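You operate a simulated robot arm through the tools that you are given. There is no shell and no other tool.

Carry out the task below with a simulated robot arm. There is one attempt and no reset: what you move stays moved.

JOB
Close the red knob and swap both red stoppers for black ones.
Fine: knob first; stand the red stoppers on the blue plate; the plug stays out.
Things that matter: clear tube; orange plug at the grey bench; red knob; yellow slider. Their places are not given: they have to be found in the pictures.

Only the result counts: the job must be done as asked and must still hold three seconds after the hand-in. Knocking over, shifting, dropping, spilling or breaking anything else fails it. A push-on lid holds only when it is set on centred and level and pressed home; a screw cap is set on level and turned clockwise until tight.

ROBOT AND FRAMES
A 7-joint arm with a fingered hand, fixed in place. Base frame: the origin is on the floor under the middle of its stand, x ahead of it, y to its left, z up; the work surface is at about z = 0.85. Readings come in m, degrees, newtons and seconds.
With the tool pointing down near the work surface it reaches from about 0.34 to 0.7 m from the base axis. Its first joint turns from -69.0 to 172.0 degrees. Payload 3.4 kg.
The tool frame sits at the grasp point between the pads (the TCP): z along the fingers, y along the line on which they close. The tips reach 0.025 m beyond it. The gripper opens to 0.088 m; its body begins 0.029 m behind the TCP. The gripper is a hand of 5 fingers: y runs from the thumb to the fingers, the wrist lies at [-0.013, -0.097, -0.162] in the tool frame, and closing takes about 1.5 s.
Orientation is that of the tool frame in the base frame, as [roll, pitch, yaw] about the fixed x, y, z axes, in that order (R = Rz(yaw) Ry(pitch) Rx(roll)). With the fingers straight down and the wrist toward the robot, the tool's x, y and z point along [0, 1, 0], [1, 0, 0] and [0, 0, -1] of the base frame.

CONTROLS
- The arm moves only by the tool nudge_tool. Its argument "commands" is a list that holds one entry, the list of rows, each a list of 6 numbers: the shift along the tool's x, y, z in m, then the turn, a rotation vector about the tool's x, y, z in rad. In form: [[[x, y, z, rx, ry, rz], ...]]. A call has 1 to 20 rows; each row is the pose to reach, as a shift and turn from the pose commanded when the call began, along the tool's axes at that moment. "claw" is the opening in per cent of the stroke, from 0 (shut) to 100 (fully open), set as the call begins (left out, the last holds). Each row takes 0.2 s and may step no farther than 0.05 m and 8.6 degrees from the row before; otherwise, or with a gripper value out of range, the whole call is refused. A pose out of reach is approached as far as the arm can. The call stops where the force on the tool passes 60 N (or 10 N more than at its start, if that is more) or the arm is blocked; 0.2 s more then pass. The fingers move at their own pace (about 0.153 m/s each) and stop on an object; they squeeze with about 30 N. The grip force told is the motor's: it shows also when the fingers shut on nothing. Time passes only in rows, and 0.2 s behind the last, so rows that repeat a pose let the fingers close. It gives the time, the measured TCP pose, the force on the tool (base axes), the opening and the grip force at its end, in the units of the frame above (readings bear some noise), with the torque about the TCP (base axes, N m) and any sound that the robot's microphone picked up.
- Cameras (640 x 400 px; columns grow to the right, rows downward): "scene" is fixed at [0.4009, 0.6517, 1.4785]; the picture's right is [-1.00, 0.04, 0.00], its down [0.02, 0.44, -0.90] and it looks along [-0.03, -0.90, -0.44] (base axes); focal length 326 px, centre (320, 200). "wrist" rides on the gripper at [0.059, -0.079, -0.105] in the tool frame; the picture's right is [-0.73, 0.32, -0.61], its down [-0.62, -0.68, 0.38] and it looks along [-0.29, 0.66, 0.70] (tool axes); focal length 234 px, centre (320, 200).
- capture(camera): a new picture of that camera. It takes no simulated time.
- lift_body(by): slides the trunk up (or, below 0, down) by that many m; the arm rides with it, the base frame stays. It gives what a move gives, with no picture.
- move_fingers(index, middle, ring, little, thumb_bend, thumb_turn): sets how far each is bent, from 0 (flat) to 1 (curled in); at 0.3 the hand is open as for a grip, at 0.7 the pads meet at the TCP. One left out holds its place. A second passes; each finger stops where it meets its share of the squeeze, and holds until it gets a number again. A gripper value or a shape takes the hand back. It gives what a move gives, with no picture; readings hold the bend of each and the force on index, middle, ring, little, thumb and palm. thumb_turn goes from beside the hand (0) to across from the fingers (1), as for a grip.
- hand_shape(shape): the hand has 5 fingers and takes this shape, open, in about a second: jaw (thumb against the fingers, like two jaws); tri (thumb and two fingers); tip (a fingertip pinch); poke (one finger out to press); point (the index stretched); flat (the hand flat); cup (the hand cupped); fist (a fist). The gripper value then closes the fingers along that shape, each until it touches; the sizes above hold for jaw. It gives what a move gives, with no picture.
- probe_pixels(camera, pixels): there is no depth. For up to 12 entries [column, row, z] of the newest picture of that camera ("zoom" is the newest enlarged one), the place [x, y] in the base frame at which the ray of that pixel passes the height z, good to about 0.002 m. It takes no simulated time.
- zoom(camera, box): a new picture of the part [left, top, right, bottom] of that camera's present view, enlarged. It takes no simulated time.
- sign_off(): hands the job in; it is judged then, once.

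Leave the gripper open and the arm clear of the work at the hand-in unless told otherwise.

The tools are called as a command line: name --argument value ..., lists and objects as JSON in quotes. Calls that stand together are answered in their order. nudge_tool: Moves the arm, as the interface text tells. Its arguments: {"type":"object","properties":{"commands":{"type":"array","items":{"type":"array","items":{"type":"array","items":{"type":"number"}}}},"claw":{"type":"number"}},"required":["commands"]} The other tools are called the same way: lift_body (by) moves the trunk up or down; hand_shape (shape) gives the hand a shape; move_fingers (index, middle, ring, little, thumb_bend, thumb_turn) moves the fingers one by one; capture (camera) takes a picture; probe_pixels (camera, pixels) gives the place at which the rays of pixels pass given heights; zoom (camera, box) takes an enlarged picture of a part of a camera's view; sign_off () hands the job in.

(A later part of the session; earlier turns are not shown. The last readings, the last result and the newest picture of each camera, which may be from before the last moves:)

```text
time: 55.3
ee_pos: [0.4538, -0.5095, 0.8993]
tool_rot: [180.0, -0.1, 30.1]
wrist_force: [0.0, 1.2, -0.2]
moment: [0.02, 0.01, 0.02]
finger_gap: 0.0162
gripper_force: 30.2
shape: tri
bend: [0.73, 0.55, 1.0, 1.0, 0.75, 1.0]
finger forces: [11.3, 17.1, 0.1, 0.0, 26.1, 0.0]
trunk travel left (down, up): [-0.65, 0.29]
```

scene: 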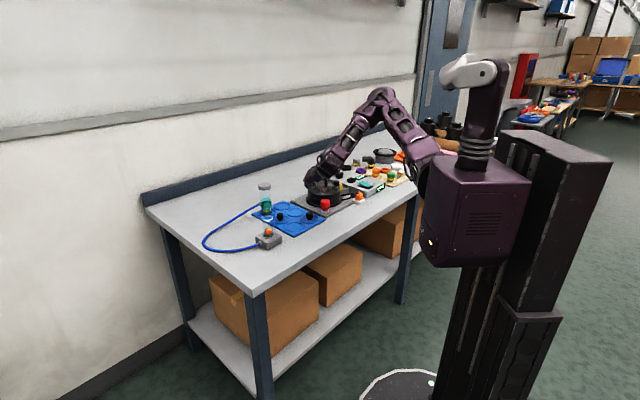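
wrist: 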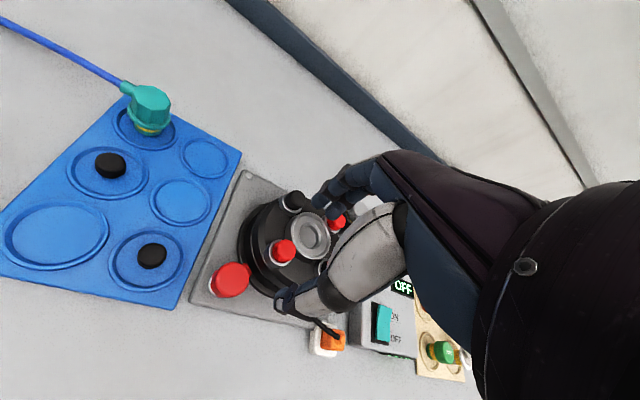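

Still no contact force. I'll continue in 1 mm steps.

nudge_tool --commands '[[[0, 0, 0.001, 0, 0, 0], [0, 0, 0.001, 0, 0, 0]]]'

nudge_tool --commands '[[[0, 0, 0.001, 0, 0, 0], [0, 0, 0.001, 0, 0, 0]]]'

zoom --camera "scene" --box '[285, 195, 315, 220]'

```text
time: 55.9
ee_pos: [0.4539, -0.5087, 0.9004]
tool_rot: [-180.0, 0.0, 30.1]
wrist_force: [0.3, -0.8, 2.3]
moment: [-0.02, 0.02, -0.03]
finger_gap: 0.0162
gripper_force: 30.3
shape: tri
bend: [0.73, 0.55, 1.0, 1.0, 0.75, 1.0]
finger forces: [11.3, 17.4, 0.0, 0.0, 26.1, 0.0]
trunk travel left (down, up): [-0.65, 0.29]
```

```text
time: 56.5
ee_pos: [0.4549, -0.5091, 0.8994]
tool_rot: [180.0, 0.0, 29.9]
wrist_force: [1.2, -0.4, 3.2]
moment: [-0.05, -0.03, 0.04]
finger_gap: 0.016
gripper_force: 30.4
shape: tri
bend: [0.73, 0.55, 1.0, 1.0, 0.75, 1.0]
finger forces: [11.7, 17.7, 0.0, 0.1, 26.2, 0.0]
trunk travel left (down, up): [-0.65, 0.29]
```

```text
16.00 times, centred on (300, 208) of scene
```

zoom: 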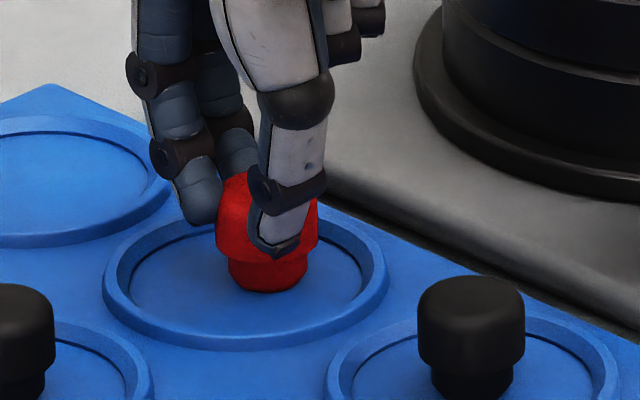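

Contact at about 3 N; the red stopper is standing on the plate. I'll open the fingers gently to 45%, then rise.

nudge_tool --commands '[[[0, 0, 0, 0, 0, 0], [0, 0, 0, 0, 0, 0], [0, 0, 0, 0, 0, 0], [0, 0, 0, 0, 0, 0]]]' --claw 45

zoom --camera "scene" --box '[275, 185, 325, 225]'

zoom --camera "wrist" --box '[200, 130, 420, 320]'

```text
time: 57.5
ee_pos: [0.4543, -0.5094, 0.8984]
tool_rot: [180.0, 0.1, 30.0]
wrist_force: [-0.2, -0.4, -1.1]
moment: [0.02, -0.02, 0.05]
finger_gap: 0.0393
gripper_force: 0.0
shape: tri
bend: [0.74, 0.47, 0.99, 0.99, 0.71, 1.0]
finger forces: [0.0, 0.1, 0.0, 0.1, 0.0, 0.0]
trunk travel left (down, up): [-0.65, 0.29]
```

```text
10.00 times, centred on (300, 205) of scene
```

zoom: 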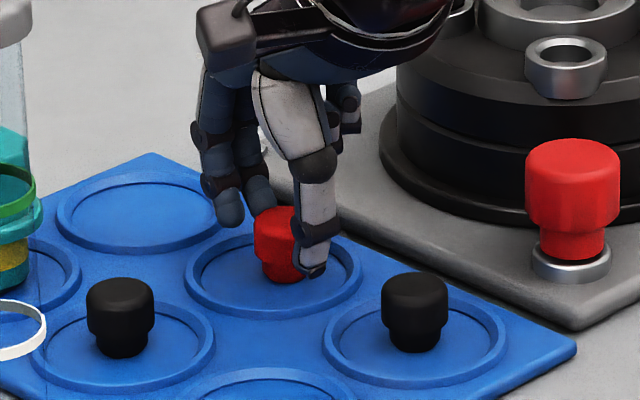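

```text
2.11 times, centred on (310, 225) of wrist
```

zoom: 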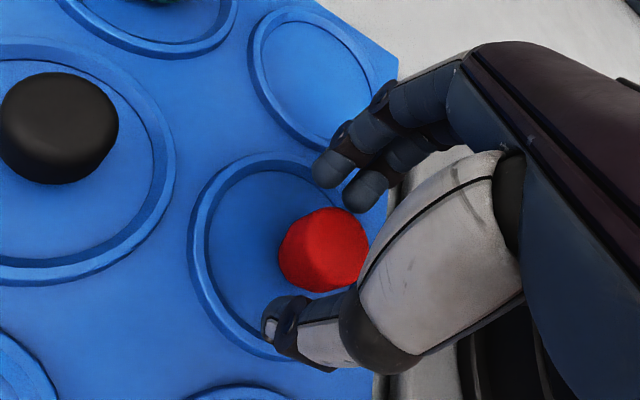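

The red stopper stands upright and free. I'll rise straight up 0.09 m.

nudge_tool --commands '[[[0, 0, -0.015, 0, 0, 0], [0, 0, -0.04, 0, 0, 0], [0, 0, -0.07, 0, 0, 0], [0, 0, -0.09, 0, 0, 0], [0, 0, -0.09, 0, 0, 0]]]'

zoom --camera "scene" --box '[265, 190, 335, 240]'

capture --camera "wrist"

```text
time: 58.7
ee_pos: [0.4543, -0.509, 0.9903]
tool_rot: [-179.9, 0.1, 30.0]
wrist_force: [0.2, 0.4, 0.2]
moment: [-0.02, 0.04, -0.04]
finger_gap: 0.0394
gripper_force: 0.0
shape: tri
bend: [0.74, 0.47, 0.99, 0.99, 0.71, 1.0]
finger forces: [0.0, 0.0, 0.0, 0.0, 0.0, 0.0]
trunk travel left (down, up): [-0.65, 0.29]
```

```text
8.00 times, centred on (300, 215) of scene
```

zoom: 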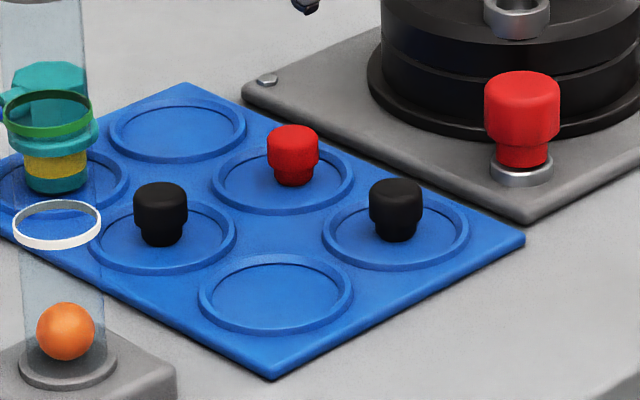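

```text
taken
```

wrist: 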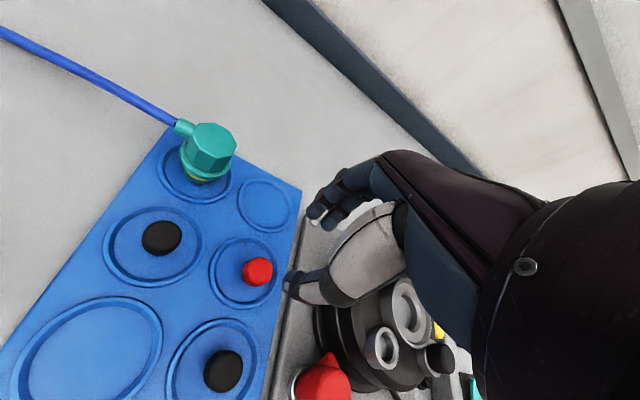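

The red one stands in its slot. I'll probe all stopper tops in this picture; the red one at the known TCP place serves as calibration.

probe_pixels --camera "wrist" --pixels '[[258, 270, 0.88], [224, 369, 0.88], [162, 237, 0.88], [380, 348, 0.929], [322, 375, 0.913]]'

probe_pixels --camera "scene" --pixels '[[296.6, 207.6, 0.88], [309.6, 214.3, 0.88], [280, 214.8, 0.88]]'

zoom --camera "wrist" --box '[120, 200, 290, 400]'

```text
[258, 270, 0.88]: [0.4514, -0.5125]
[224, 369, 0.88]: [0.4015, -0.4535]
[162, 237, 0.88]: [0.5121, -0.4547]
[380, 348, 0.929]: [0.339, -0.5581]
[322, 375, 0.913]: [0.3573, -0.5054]
```

```text
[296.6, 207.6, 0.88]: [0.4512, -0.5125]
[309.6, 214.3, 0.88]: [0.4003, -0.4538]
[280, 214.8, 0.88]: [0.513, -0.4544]
```

```text
2.00 times, centred on (205, 300) of wrist
```

zoom: 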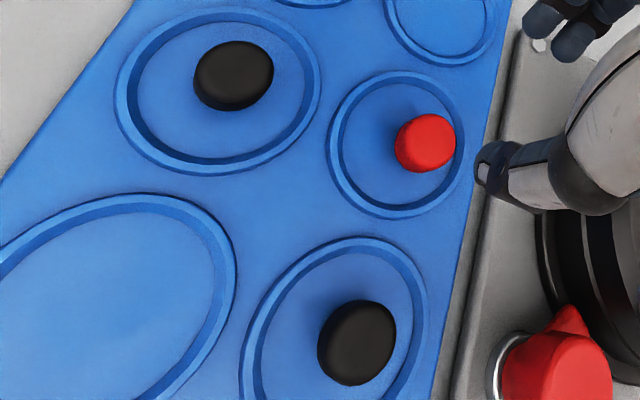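

Both cameras agree: red at (0.4513, -0.5125), and black E at (0.4009, -0.4537). I'll move by exactly that difference so the black one gets the same relative grip, staying high for now.

nudge_tool --commands '[[[-0.005, -0.025, 0, 0, 0, 0], [-0.01, -0.05, 0, 0, 0, 0], [-0.0142, -0.0761, 0, 0, 0, 0], [-0.0142, -0.0761, 0.03, 0, 0, 0], [-0.0142, -0.0761, 0.055, 0, 0, 0], [-0.0142, -0.0761, 0.055, 0, 0, 0]]]'

zoom --camera "scene" --box '[285, 190, 335, 230]'

zoom --camera "wrist" --box '[200, 130, 420, 320]'

```text
time: 60.1
ee_pos: [0.4039, -0.4503, 0.9331]
tool_rot: [-180.0, 0.0, 29.9]
wrist_force: [0.8, 0.5, 0.2]
moment: [0.0, -0.03, 0.03]
finger_gap: 0.0396
gripper_force: 0.1
shape: tri
bend: [0.74, 0.47, 0.99, 0.99, 0.71, 1.0]
finger forces: [0.1, 0.0, 0.1, 0.1, 0.1, 0.1]
trunk travel left (down, up): [-0.65, 0.29]
```

```text
10.00 times, centred on (310, 210) of scene
```

zoom: 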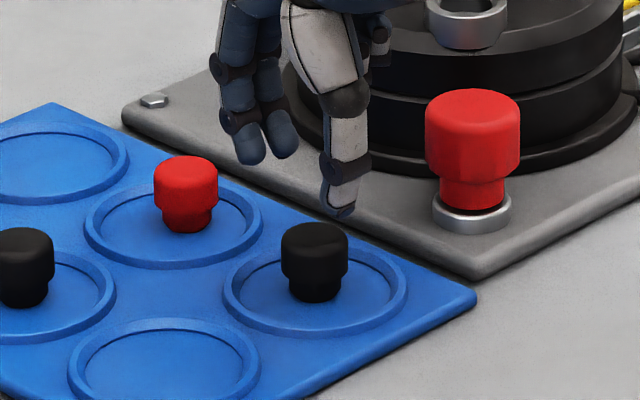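

```text
2.11 times, centred on (310, 225) of wrist
```

zoom: 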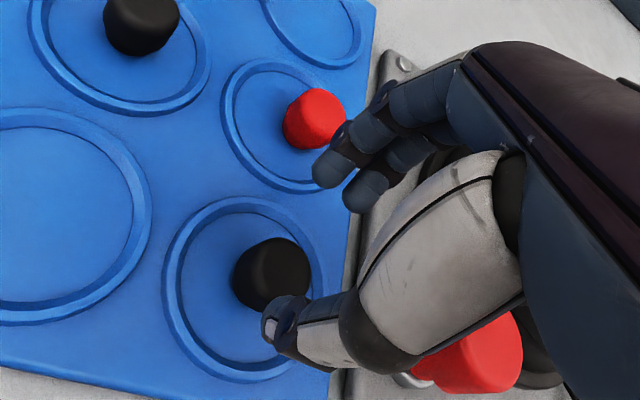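

Good. I'll descend the remaining 33.5 mm and close on the black stopper.

nudge_tool --commands '[[[0, 0, 0.015, 0, 0, 0], [0, 0, 0.028, 0, 0, 0], [0, 0, 0.0335, 0, 0, 0], [0, 0, 0.0335, 0, 0, 0]]]'

zoom --camera "wrist" --box '[200, 130, 420, 320]'

zoom --camera "scene" --box '[285, 190, 335, 230]'

```text
time: 61.1
ee_pos: [0.4038, -0.451, 0.8997]
tool_rot: [180.0, 0.0, 30.0]
wrist_force: [-0.5, 0.1, 0.9]
moment: [0.01, 0.0, 0.03]
finger_gap: 0.0396
gripper_force: 0.0
shape: tri
bend: [0.74, 0.47, 0.99, 0.99, 0.71, 1.0]
finger forces: [0.1, 0.0, 0.0, 0.0, 0.0, 0.0]
trunk travel left (down, up): [-0.65, 0.29]
```

```text
2.11 times, centred on (310, 225) of wrist
```

zoom: 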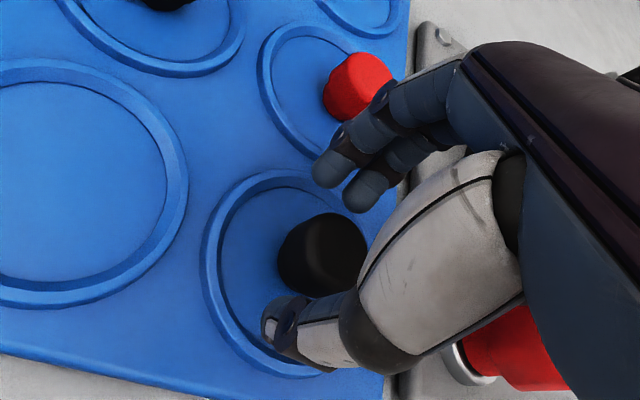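

```text
10.00 times, centred on (310, 210) of scene
```

zoom: 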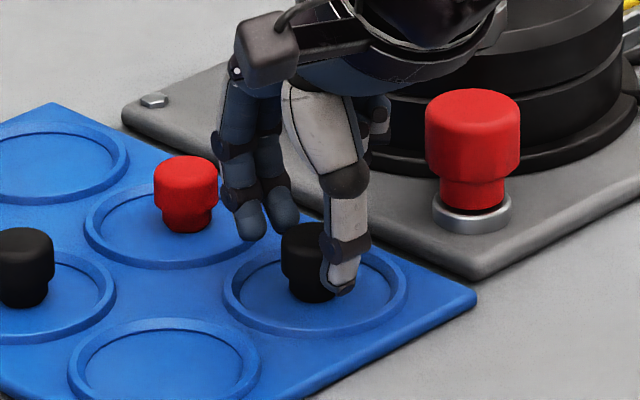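

The black head sits in the same place relative to the fingers as the red one did. Closing.

nudge_tool --commands '[[[0, 0, 0, 0, 0, 0], [0, 0, 0, 0, 0, 0], [0, 0, 0, 0, 0, 0], [0, 0, 0, 0, 0, 0], [0, 0, 0, 0, 0, 0], [0, 0, 0, 0, 0, 0]]]' --claw 0

nudge_tool --commands '[[[0, 0, -0.005, 0, 0, 0], [0, 0, -0.015, 0, 0, 0], [0, 0, -0.035, 0, 0, 0], [0, 0, -0.065, 0, 0, 0], [0, 0, -0.095, 0, 0, 0], [0, 0, -0.11, 0, 0, 0], [0, 0, -0.11, 0, 0, 0]]]'

zoom --camera "scene" --box '[285, 150, 335, 190]'

zoom --camera "wrist" --box '[200, 130, 420, 320]'

```text
time: 62.5
ee_pos: [0.4046, -0.4509, 0.899]
tool_rot: [-180.0, -0.1, 30.0]
wrist_force: [-0.6, 0.4, -0.1]
moment: [0.0, -0.02, -0.02]
finger_gap: 0.012
gripper_force: 30.0
shape: tri
bend: [0.71, 0.56, 1.0, 1.0, 0.77, 1.0]
finger forces: [0.1, 17.3, 0.0, 0.0, 25.9, 0.0]
trunk travel left (down, up): [-0.65, 0.29]
```

```text
time: 64.1
ee_pos: [0.4056, -0.4502, 1.0108]
tool_rot: [-180.0, 0.0, 30.1]
wrist_force: [-0.3, -1.2, -0.8]
moment: [0.01, 0.03, -0.03]
finger_gap: 0.0118
gripper_force: 29.4
shape: tri
bend: [0.71, 0.56, 1.0, 1.0, 0.77, 1.0]
finger forces: [0.1, 16.8, 0.0, 0.0, 25.8, 0.0]
trunk travel left (down, up): [-0.65, 0.29]
```

```text
10.00 times, centred on (310, 170) of scene
```

zoom: 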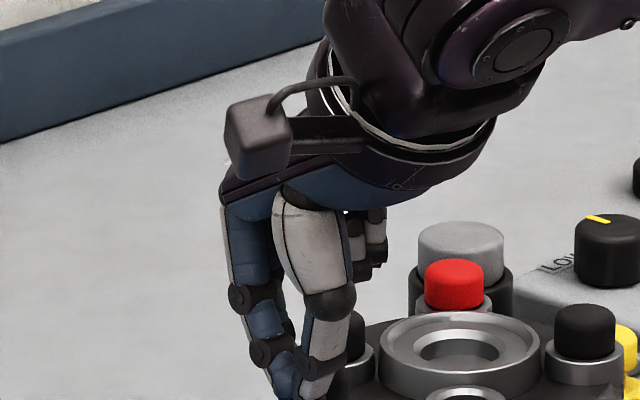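

```text
2.11 times, centred on (310, 225) of wrist
```

zoom: 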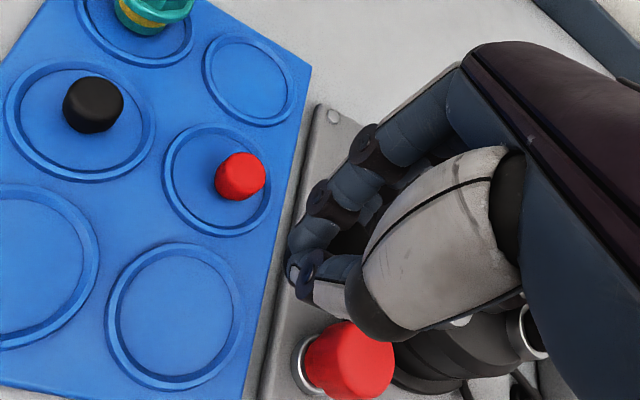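

The black stopper is held, but the index shows no force, so it shifted in the grip. I'll look closely at how it is held.

zoom --camera "scene" --box '[295, 170, 335, 205]'

zoom --camera "wrist" --box '[280, 180, 380, 280]'

```text
11.43 times, centred on (315, 188) of scene
```

zoom: 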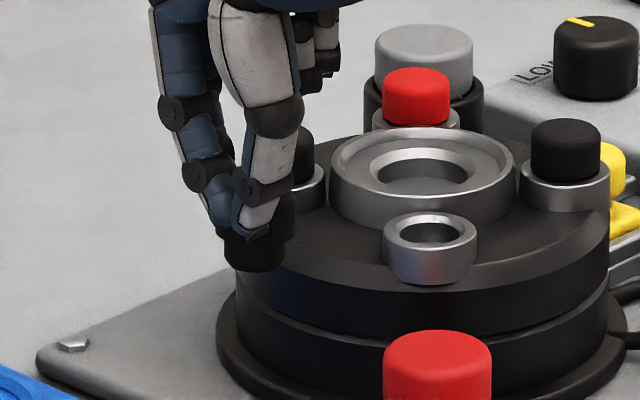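

```text
4.00 times, centred on (330, 230) of wrist
```

zoom: 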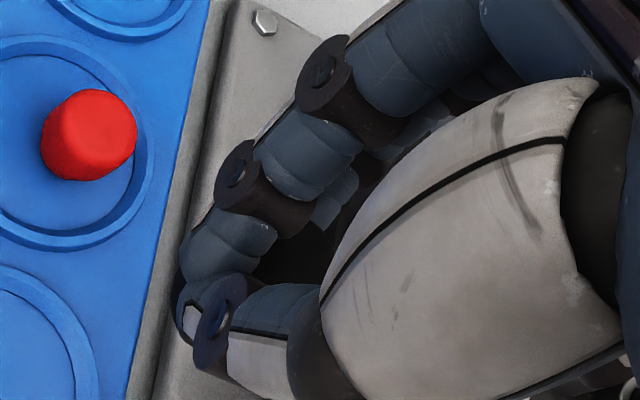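

The stopper has slid about 1 cm to the side, held only by thumb and middle. That's not good for insertion, so I'll set it back down in its slot and regrip centred. Lowering 0.1 m first.

nudge_tool --commands '[[[0, 0, 0.03, 0, 0, 0], [0, 0, 0.06, 0, 0, 0], [0, 0, 0.085, 0, 0, 0], [0, 0, 0.1, 0, 0, 0], [0, 0, 0.105, 0, 0, 0], [0, 0, 0.105, 0, 0, 0]]]'

zoom --camera "scene" --box '[290, 195, 330, 230]'

```text
time: 65.5
ee_pos: [0.4037, -0.4525, 0.9048]
tool_rot: [179.9, 0.0, 30.0]
wrist_force: [-0.1, 0.3, 0.0]
moment: [-0.01, -0.02, -0.04]
finger_gap: 0.0121
gripper_force: 30.5
shape: tri
bend: [0.71, 0.56, 1.0, 1.0, 0.77, 1.0]
finger forces: [0.0, 16.4, 0.0, 0.0, 25.7, 0.1]
trunk travel left (down, up): [-0.65, 0.29]
```

```text
11.43 times, centred on (310, 212) of scene
```

zoom: 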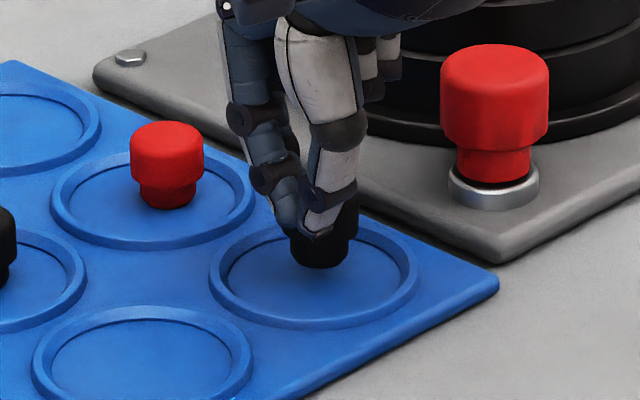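

It still looks upright, just offset by about 9 mm. I'll lower in 1–2 mm steps until it touches.

nudge_tool --commands '[[[0, 0, 0.002, 0, 0, 0], [0, 0, 0.003, 0, 0, 0], [0, 0, 0.003, 0, 0, 0]]]'

nudge_tool --commands '[[[0, 0, 0.001, 0, 0, 0], [0, 0, 0.001, 0, 0, 0]]]'

nudge_tool --commands '[[[0, 0, 0.001, 0, 0, 0], [0, 0, 0.001, 0, 0, 0]]]'

nudge_tool --commands '[[[0, 0, 0.001, 0, 0, 0], [0, 0, 0.001, 0, 0, 0]]]'

```text
time: 66.3
ee_pos: [0.4041, -0.4498, 0.9018]
tool_rot: [180.0, 0.0, 30.0]
wrist_force: [-0.2, 0.1, -0.6]
moment: [0.02, 0.0, -0.02]
finger_gap: 0.0122
gripper_force: 30.0
shape: tri
bend: [0.71, 0.56, 1.0, 1.0, 0.77, 1.0]
finger forces: [0.0, 16.4, 0.0, 0.0, 25.6, 0.0]
trunk travel left (down, up): [-0.65, 0.29]
```

```text
time: 66.9
ee_pos: [0.4044, -0.4509, 0.9006]
tool_rot: [179.9, 0.0, 30.1]
wrist_force: [0.6, -0.6, 0.5]
moment: [0.05, 0.0, -0.01]
finger_gap: 0.0122
gripper_force: 29.3
shape: tri
bend: [0.71, 0.56, 1.0, 1.0, 0.77, 1.0]
finger forces: [0.1, 16.4, 0.1, 0.0, 25.8, 0.0]
trunk travel left (down, up): [-0.65, 0.29]
```

```text
time: 67.5
ee_pos: [0.4033, -0.4516, 0.9]
tool_rot: [180.0, -0.1, 30.0]
wrist_force: [0.9, 0.0, 1.1]
moment: [-0.04, -0.05, -0.01]
finger_gap: 0.0121
gripper_force: 29.9
shape: tri
bend: [0.71, 0.56, 1.0, 1.0, 0.77, 1.0]
finger forces: [0.0, 16.7, 0.0, 0.1, 26.1, 0.1]
trunk travel left (down, up): [-0.65, 0.29]
```

```text
time: 68.1
ee_pos: [0.4051, -0.4514, 0.8992]
tool_rot: [-179.9, 0.1, 30.0]
wrist_force: [1.1, -0.3, 5.0]
moment: [-0.08, -0.02, -0.02]
finger_gap: 0.0125
gripper_force: 29.8
shape: tri
bend: [0.71, 0.56, 1.0, 1.0, 0.77, 1.0]
finger forces: [0.0, 17.4, 0.0, 0.0, 26.6, 0.0]
trunk travel left (down, up): [-0.65, 0.29]
```

Contact. I'll open to 45% and rise clear.

nudge_tool --commands '[[[0, 0, 0, 0, 0, 0], [0, 0, 0, 0, 0, 0], [0, 0, 0, 0, 0, 0], [0, 0, 0, 0, 0, 0]]]' --claw 48

zoom --camera "scene" --box '[290, 195, 330, 230]'

zoom --camera "wrist" --box '[200, 130, 420, 320]'

```text
time: 69.1
ee_pos: [0.4041, -0.4515, 0.8977]
tool_rot: [-179.9, 0.0, 30.0]
wrist_force: [1.2, 0.6, 0.1]
moment: [0.02, -0.01, -0.01]
finger_gap: 0.042
gripper_force: 0.1
shape: tri
bend: [0.74, 0.45, 0.99, 0.99, 0.71, 1.0]
finger forces: [0.0, 0.0, 0.0, 0.0, 0.0, 0.1]
trunk travel left (down, up): [-0.65, 0.29]
```

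```text
11.43 times, centred on (310, 212) of scene
```

zoom: 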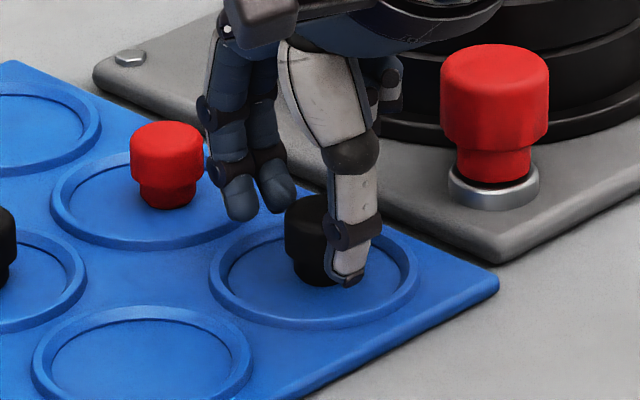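

```text
2.11 times, centred on (310, 225) of wrist
```

zoom: 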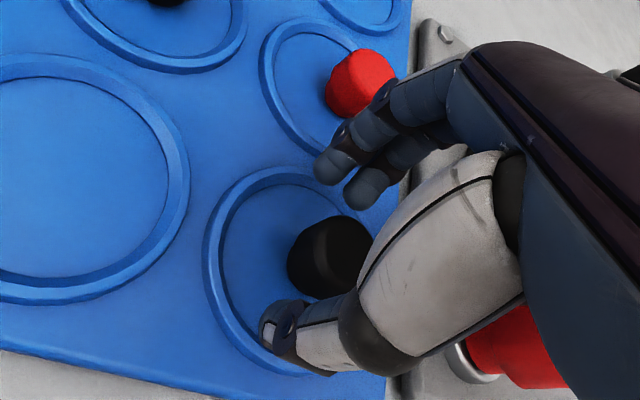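

The black stopper stands upright again, shifted about 3 mm. In "tri" the index isn't closing in step with the middle finger. I'll rise and try a custom three-finger closing with index and middle bent equally.

nudge_tool --commands '[[[0, 0, -0.015, 0, 0, 0], [0, 0, -0.04, 0, 0, 0], [0, 0, -0.07, 0, 0, 0], [0, 0, -0.09, 0, 0, 0], [0, 0, -0.09, 0, 0, 0]]]'

move_fingers --index 0.5 --middle 0.5 --ring 1.0 --little 1.0 --thumb_bend 0.55 --thumb_turn 1.0

capture --camera "wrist"

zoom --camera "wrist" --box '[200, 130, 420, 320]'

zoom --camera "scene" --box '[285, 160, 335, 215]'

```text
time: 70.3
ee_pos: [0.4038, -0.451, 0.989]
tool_rot: [-179.9, 0.0, 30.0]
wrist_force: [-0.2, 0.4, -0.8]
moment: [-0.03, -0.02, 0.0]
finger_gap: 0.0417
gripper_force: 0.1
shape: tri
bend: [0.74, 0.45, 0.99, 0.99, 0.71, 1.0]
finger forces: [0.1, 0.0, 0.1, 0.1, 0.1, 0.0]
trunk travel left (down, up): [-0.65, 0.29]
```

```text
time: 71.3
ee_pos: [0.4043, -0.4522, 0.9892]
tool_rot: [180.0, 0.1, 30.0]
wrist_force: [-0.2, -0.2, -0.2]
moment: [-0.02, -0.02, 0.01]
finger_gap: 0.0354
gripper_force: 0.1
shape: fingers
bend: [0.5, 0.5, 1.0, 1.0, 0.55, 1.0]
finger forces: [0.0, 0.0, 0.1, 0.1, 0.0, 0.0]
trunk travel left (down, up): [-0.65, 0.29]
```

```text
taken
```

wrist: 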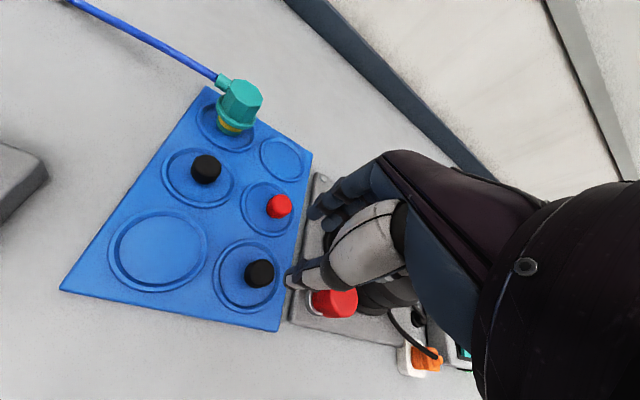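

```text
2.11 times, centred on (310, 225) of wrist
```

zoom: 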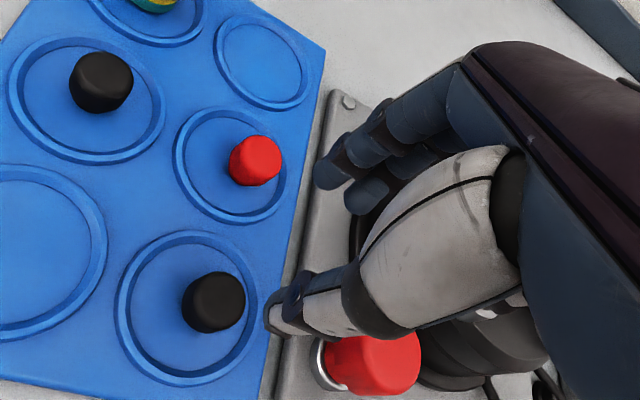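

```text
7.27 times, centred on (310, 188) of scene
```

zoom: 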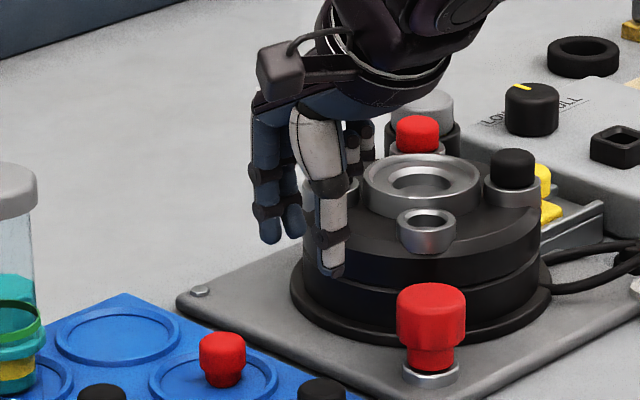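

Index and middle now move in parallel. I'll probe the stopper tops again in this view.

probe_pixels --camera "wrist" --pixels '[[259.5, 273.3, 0.88], [279.2, 206, 0.88], [206, 169, 0.88]]'

zoom --camera "scene" --box '[270, 195, 330, 235]'

```text
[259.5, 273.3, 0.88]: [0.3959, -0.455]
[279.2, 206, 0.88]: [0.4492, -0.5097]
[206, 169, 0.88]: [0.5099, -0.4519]
```

```text
10.00 times, centred on (300, 215) of scene
```

zoom: 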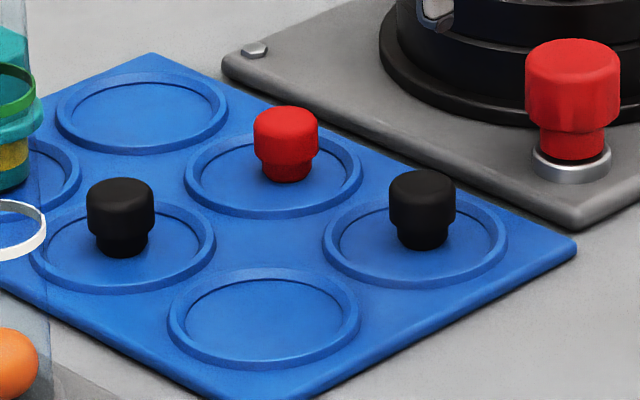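

Black E is now at about (0.398, -0.457). I'll open slightly, then shift so the stopper lies centred under the three fingers, and descend.

move_fingers --index 0.46 --middle 0.46 --thumb_bend 0.52

nudge_tool --commands '[[[-0.006, 0.0016, 0.02, 0, 0, 0], [-0.006, 0.0016, 0.05, 0, 0, 0], [-0.006, 0.0016, 0.07, 0, 0, 0], [-0.006, 0.0016, 0.084, 0, 0, 0], [-0.006, 0.0016, 0.089, 0, 0, 0], [-0.006, 0.0016, 0.089, 0, 0, 0]]]'

zoom --camera "wrist" --box '[200, 130, 420, 320]'

zoom --camera "scene" --box '[290, 195, 330, 230]'

```text
time: 72.3
ee_pos: [0.4029, -0.451, 0.9881]
tool_rot: [180.0, 0.1, 30.0]
wrist_force: [0.3, 0.0, -0.5]
moment: [-0.01, 0.01, -0.04]
finger_gap: 0.0433
gripper_force: 0.1
shape: fingers
bend: [0.46, 0.46, 1.0, 1.0, 0.52, 1.0]
finger forces: [0.0, 0.1, 0.0, 0.0, 0.1, 0.0]
trunk travel left (down, up): [-0.65, 0.29]
```

```text
time: 73.7
ee_pos: [0.3981, -0.4562, 0.8993]
tool_rot: [-180.0, 0.0, 30.0]
wrist_force: [0.3, 0.7, 0.2]
moment: [-0.02, 0.01, 0.06]
finger_gap: 0.0435
gripper_force: 0.1
shape: fingers
bend: [0.46, 0.46, 1.0, 1.0, 0.52, 1.0]
finger forces: [0.0, 0.1, 0.0, 0.0, 0.1, 0.0]
trunk travel left (down, up): [-0.65, 0.29]
```

```text
2.11 times, centred on (310, 225) of wrist
```

zoom: 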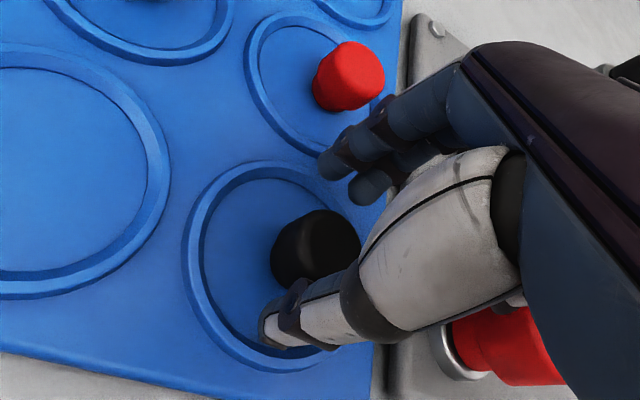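

```text
11.43 times, centred on (310, 212) of scene
```

zoom: 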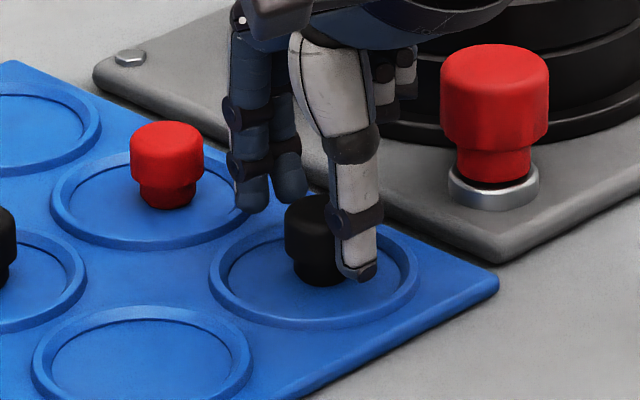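

Centred. I'll close thumb, index and middle together.

move_fingers --index 0.8 --middle 0.8 --thumb_bend 0.85

zoom --camera "wrist" --box '[200, 130, 420, 320]'

zoom --camera "scene" --box '[290, 195, 330, 230]'

```text
time: 74.7
ee_pos: [0.3993, -0.4556, 0.8973]
tool_rot: [-180.0, 0.0, 30.0]
wrist_force: [0.3, -0.3, -0.2]
moment: [-0.01, 0.0, 0.02]
finger_gap: 0.0141
gripper_force: 20.7
shape: fingers
bend: [0.71, 0.62, 1.0, 1.0, 0.66, 0.98]
finger forces: [10.3, 11.0, 0.1, 0.1, 20.7, 0.1]
trunk travel left (down, up): [-0.65, 0.29]
```

```text
2.11 times, centred on (310, 225) of wrist
```

zoom: 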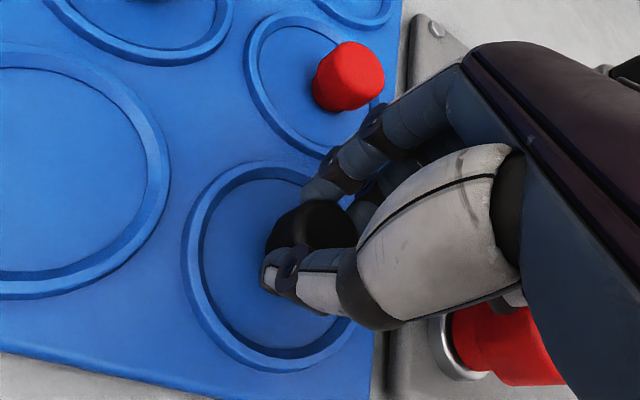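

```text
11.43 times, centred on (310, 212) of scene
```

zoom: 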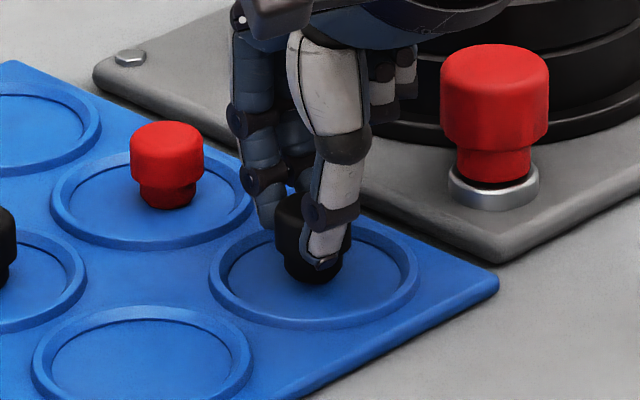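

Balanced grip: index 10 N, middle 11 N, thumb 21 N. I'll lift it 0.11 m.

nudge_tool --commands '[[[0, 0, -0.005, 0, 0, 0], [0, 0, -0.015, 0, 0, 0], [0, 0, -0.035, 0, 0, 0], [0, 0, -0.065, 0, 0, 0], [0, 0, -0.095, 0, 0, 0], [0, 0, -0.11, 0, 0, 0], [0, 0, -0.11, 0, 0, 0]]]'

zoom --camera "scene" --box '[290, 165, 340, 205]'

```text
time: 76.3
ee_pos: [0.3983, -0.455, 1.0094]
tool_rot: [180.0, 0.0, 30.1]
wrist_force: [0.4, 0.4, 0.4]
moment: [-0.01, 0.02, 0.02]
finger_gap: 0.0137
gripper_force: 21.3
shape: fingers
bend: [0.71, 0.62, 1.0, 1.0, 0.66, 0.98]
finger forces: [10.5, 11.5, 0.0, 0.1, 20.5, 0.1]
trunk travel left (down, up): [-0.65, 0.29]
```

```text
10.00 times, centred on (315, 185) of scene
```

zoom: 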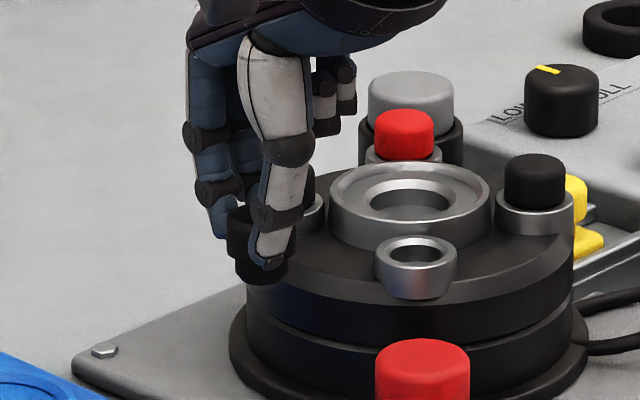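

It hangs upright. I'll carry it over port A, then stop just above.

nudge_tool --commands '[[[-0.0365, 0.0197, 0, 0, 0, 0], [-0.073, 0.0393, 0, 0, 0, 0], [-0.1095, 0.059, 0, 0, 0, 0], [-0.1095, 0.059, 0.01, 0, 0, 0], [-0.1095, 0.059, 0.018, 0, 0, 0], [-0.1095, 0.059, 0.018, 0, 0, 0]]]'

zoom --camera "scene" --box '[305, 165, 345, 200]'

zoom --camera "wrist" --box '[250, 150, 400, 310]'

```text
time: 77.7
ee_pos: [0.3341, -0.5611, 0.9919]
tool_rot: [180.0, 0.0, 30.0]
wrist_force: [-0.1, 0.4, -0.3]
moment: [0.04, -0.01, 0.0]
finger_gap: 0.014
gripper_force: 21.5
shape: fingers
bend: [0.71, 0.62, 1.0, 1.0, 0.67, 0.98]
finger forces: [10.5, 11.7, 0.1, 0.0, 20.2, 0.0]
trunk travel left (down, up): [-0.65, 0.29]
```

```text
11.43 times, centred on (325, 182) of scene
```

zoom: 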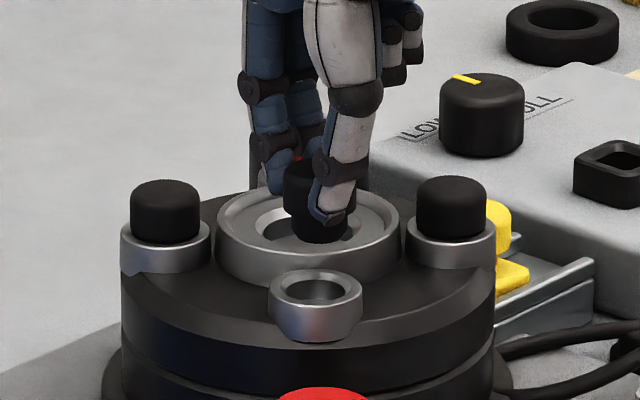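

```text
2.50 times, centred on (325, 230) of wrist
```

zoom: 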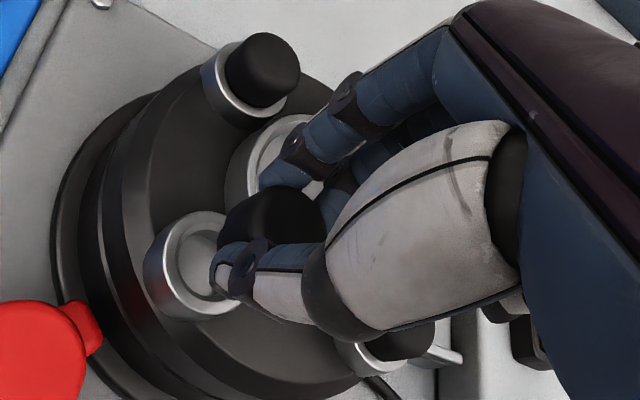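

Close, but the views suggest a few mm offset. I'll zoom in tighter to measure the stem against the hole.

zoom --camera "scene" --box '[313, 174, 337, 198]'

zoom --camera "wrist" --box '[250, 190, 330, 270]'

```text
16.00 times, centred on (325, 186) of scene
```

zoom: 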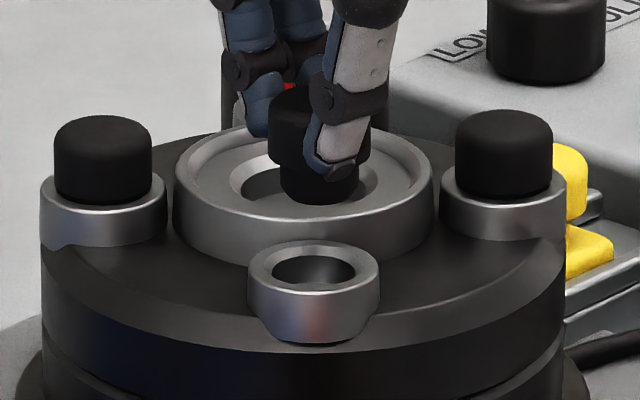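

```text
5.00 times, centred on (290, 230) of wrist
```

zoom: 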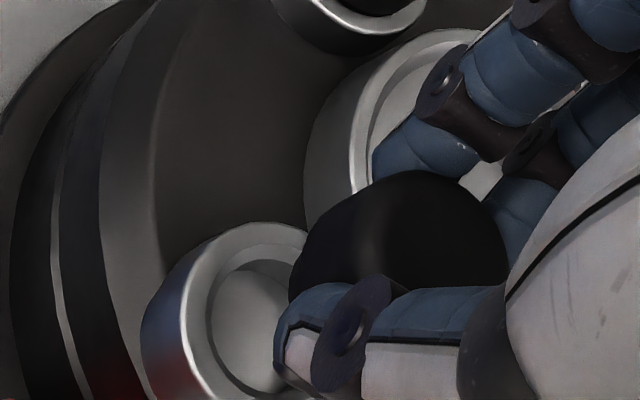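

I'll triangulate the hole centre and stem from these two zoomed views.

probe_pixels --camera "zoom" --pixels '[[255, 325, 0.925], [255, 325, 0.93], [255, 325, 0.935], [400, 235, 0.97], [400, 235, 0.975]]'

probe_pixels --camera "scene" --pixels '[[324.56, 190.5, 0.925], [324.56, 190.5, 0.93], [324.56, 190.5, 0.935], [325, 185.25, 0.945], [325, 185.25, 0.95], [325, 185.25, 0.955]]'

```text
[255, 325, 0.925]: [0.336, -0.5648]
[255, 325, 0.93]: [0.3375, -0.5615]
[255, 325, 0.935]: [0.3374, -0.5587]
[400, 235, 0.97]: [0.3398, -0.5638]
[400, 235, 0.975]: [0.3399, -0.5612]
```

```text
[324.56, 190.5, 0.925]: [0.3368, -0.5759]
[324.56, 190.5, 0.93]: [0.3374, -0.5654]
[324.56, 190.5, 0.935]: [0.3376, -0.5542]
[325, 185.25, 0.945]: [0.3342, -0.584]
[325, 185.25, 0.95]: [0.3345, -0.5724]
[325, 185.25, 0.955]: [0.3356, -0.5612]
```

Using the red stopper's own lift-out picture as the reference for correct alignment, the black stem needs about +3.5 mm in y and +0.6 mm in x. I'll shift by that and come down 8 mm to re-check.

nudge_tool --commands '[[[0.0023, -0.0027, 0, 0, 0, 0], [0.0023, -0.0027, 0.004, 0, 0, 0], [0.0023, -0.0027, 0.008, 0, 0, 0], [0.0023, -0.0027, 0.008, 0, 0, 0]]]'

zoom --camera "scene" --box '[313, 174, 337, 198]'

zoom --camera "wrist" --box '[250, 190, 330, 270]'

```text
time: 78.7
ee_pos: [0.3352, -0.5587, 0.9831]
tool_rot: [180.0, -0.1, 30.0]
wrist_force: [0.5, -0.2, -0.7]
moment: [0.0, 0.01, 0.0]
finger_gap: 0.0136
gripper_force: 20.9
shape: fingers
bend: [0.71, 0.62, 1.0, 1.0, 0.67, 0.98]
finger forces: [10.7, 11.7, 0.0, 0.0, 20.3, 0.0]
trunk travel left (down, up): [-0.65, 0.29]
```

```text
16.00 times, centred on (325, 186) of scene
```

zoom: 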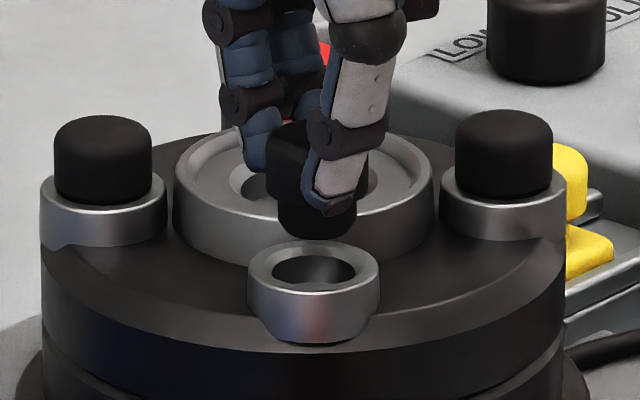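

```text
5.00 times, centred on (290, 230) of wrist
```

zoom: 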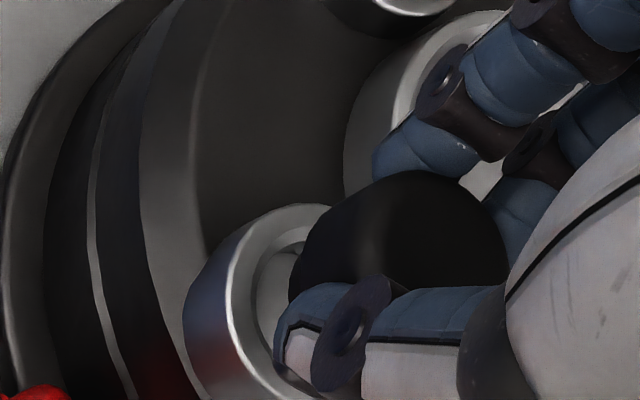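

Now stem and hole agree in both column and expected row. I'll descend in small steps and watch the force.

nudge_tool --commands '[[[0, 0, 0.002, 0, 0, 0], [0, 0, 0.004, 0, 0, 0], [0, 0, 0.006, 0, 0, 0], [0, 0, 0.006, 0, 0, 0]]]'

zoom --camera "scene" --box '[313, 174, 337, 198]'

```text
time: 79.7
ee_pos: [0.334, -0.5571, 0.978]
tool_rot: [-180.0, -0.1, 30.0]
wrist_force: [0.3, 0.3, 0.1]
moment: [0.0, 0.0, 0.0]
finger_gap: 0.0138
gripper_force: 21.9
shape: fingers
bend: [0.71, 0.62, 1.0, 1.0, 0.67, 0.98]
finger forces: [10.6, 11.9, 0.1, 0.0, 20.3, 0.1]
trunk travel left (down, up): [-0.65, 0.29]
```

```text
16.00 times, centred on (325, 186) of scene
```

zoom: 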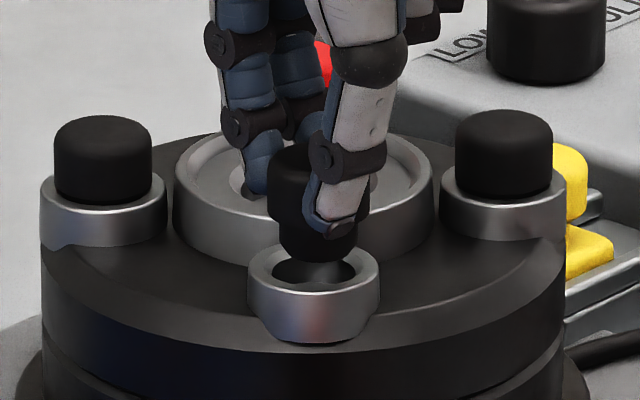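

No contact yet, and the stem tracks the reference line toward the hole. I'll descend another 5 mm.

nudge_tool --commands '[[[0, 0, 0.002, 0, 0, 0], [0, 0, 0.004, 0, 0, 0], [0, 0, 0.005, 0, 0, 0], [0, 0, 0.005, 0, 0, 0]]]'

zoom --camera "scene" --box '[313, 174, 337, 198]'

zoom --camera "wrist" --box '[250, 190, 330, 270]'

```text
time: 80.7
ee_pos: [0.3344, -0.5566, 0.9731]
tool_rot: [-179.9, 0.1, 29.9]
wrist_force: [-0.3, 0.4, 0.1]
moment: [-0.01, -0.01, 0.0]
finger_gap: 0.0135
gripper_force: 21.7
shape: fingers
bend: [0.71, 0.62, 1.0, 1.0, 0.67, 0.98]
finger forces: [10.7, 11.7, 0.0, 0.1, 20.2, 0.1]
trunk travel left (down, up): [-0.65, 0.29]
```

```text
16.00 times, centred on (325, 186) of scene
```

zoom: 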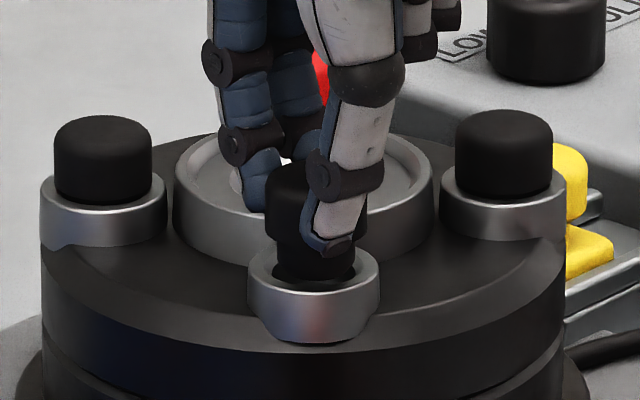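

```text
5.00 times, centred on (290, 230) of wrist
```

zoom: 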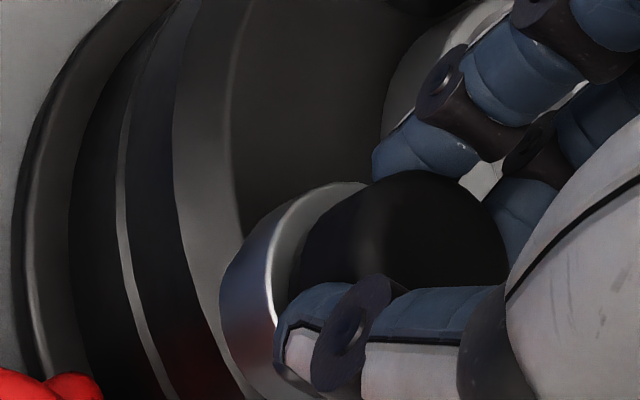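

The stem is right at the hole mouth, centred in column. I'll continue down 2 mm at a time with force checks.

nudge_tool --commands '[[[0, 0, 0.001, 0, 0, 0], [0, 0, 0.002, 0, 0, 0], [0, 0, 0.002, 0, 0, 0]]]'

nudge_tool --commands '[[[0, 0, 0.001, 0, 0, 0], [0, 0, 0.002, 0, 0, 0], [0, 0, 0.002, 0, 0, 0]]]'

zoom --camera "scene" --box '[313, 174, 337, 198]'

```text
time: 81.5
ee_pos: [0.3334, -0.5579, 0.9696]
tool_rot: [-180.0, 0.0, 30.0]
wrist_force: [0.2, -0.4, -0.4]
moment: [-0.02, 0.03, 0.0]
finger_gap: 0.0135
gripper_force: 21.3
shape: fingers
bend: [0.71, 0.62, 1.0, 1.0, 0.67, 0.98]
finger forces: [10.6, 11.9, 0.1, 0.0, 20.2, 0.0]
trunk travel left (down, up): [-0.65, 0.29]
```

```text
time: 82.3
ee_pos: [0.334, -0.559, 0.9702]
tool_rot: [180.0, -0.1, 30.1]
wrist_force: [0.1, -0.9, 5.6]
moment: [0.01, -0.03, 0.02]
finger_gap: 0.0137
gripper_force: 22.1
shape: fingers
bend: [0.71, 0.62, 1.0, 1.0, 0.67, 0.98]
finger forces: [10.9, 12.5, 0.0, 0.0, 21.3, 0.0]
trunk travel left (down, up): [-0.65, 0.29]
```

```text
16.00 times, centred on (325, 186) of scene
```

zoom: 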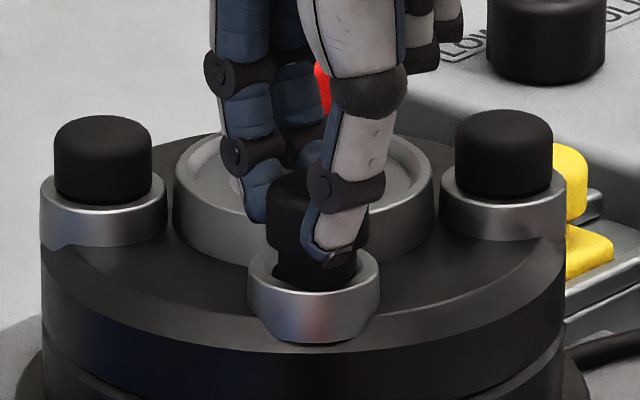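

First contact, 5.6 N up, with the stem at the hole. I'll press gently another 2 mm and watch the sideways forces too.

nudge_tool --commands '[[[0, 0, 0.001, 0, 0, 0], [0, 0, 0.002, 0, 0, 0], [0, 0, 0.002, 0, 0, 0]]]'

zoom --camera "scene" --box '[313, 174, 337, 198]'

```text
time: 83.1
ee_pos: [0.3337, -0.5561, 0.9688]
tool_rot: [179.9, -0.1, 30.0]
wrist_force: [1.0, -3.4, 14.7]
moment: [-0.06, -0.07, 0.04]
finger_gap: 0.0133
gripper_force: 24.3
shape: fingers
bend: [0.71, 0.62, 1.0, 1.0, 0.69, 0.97]
finger forces: [12.1, 14.1, 0.0, 0.0, 22.1, 0.1]
trunk travel left (down, up): [-0.65, 0.29]
```

```text
16.00 times, centred on (325, 186) of scene
```

zoom: 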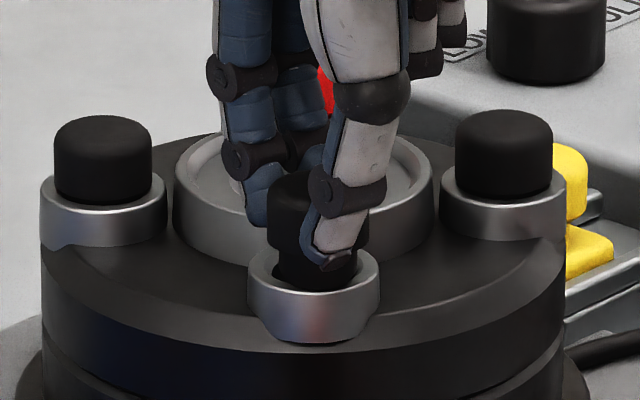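

The force rose to 15 N with little downward motion. The stem is catching on the rim, and the sideways force (-3.4 N in y) says it wants to move toward -y. I'll ease up 1.5 mm, shift 1.5 mm that way and press again.

nudge_tool --commands '[[[0, 0, -0.0015, 0, 0, 0], [-0.0004, 0.0015, -0.0015, 0, 0, 0], [-0.0004, 0.0015, -0.0005, 0, 0, 0], [-0.0004, 0.0015, 0.0005, 0, 0, 0], [-0.0004, 0.0015, 0.0005, 0, 0, 0]]]'

zoom --camera "scene" --box '[313, 174, 337, 198]'

```text
time: 84.3
ee_pos: [0.3339, -0.5575, 0.968]
tool_rot: [179.8, 0.0, 30.0]
wrist_force: [0.0, -2.0, 16.4]
moment: [-0.01, 0.0, 0.03]
finger_gap: 0.0134
gripper_force: 24.7
shape: fingers
bend: [0.71, 0.62, 1.0, 1.0, 0.69, 0.97]
finger forces: [11.7, 14.2, 0.1, 0.1, 23.4, 0.0]
trunk travel left (down, up): [-0.65, 0.29]
```

```text
16.00 times, centred on (325, 186) of scene
```

zoom: 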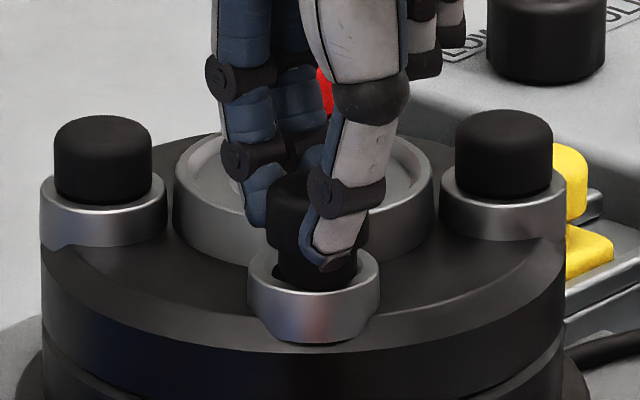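

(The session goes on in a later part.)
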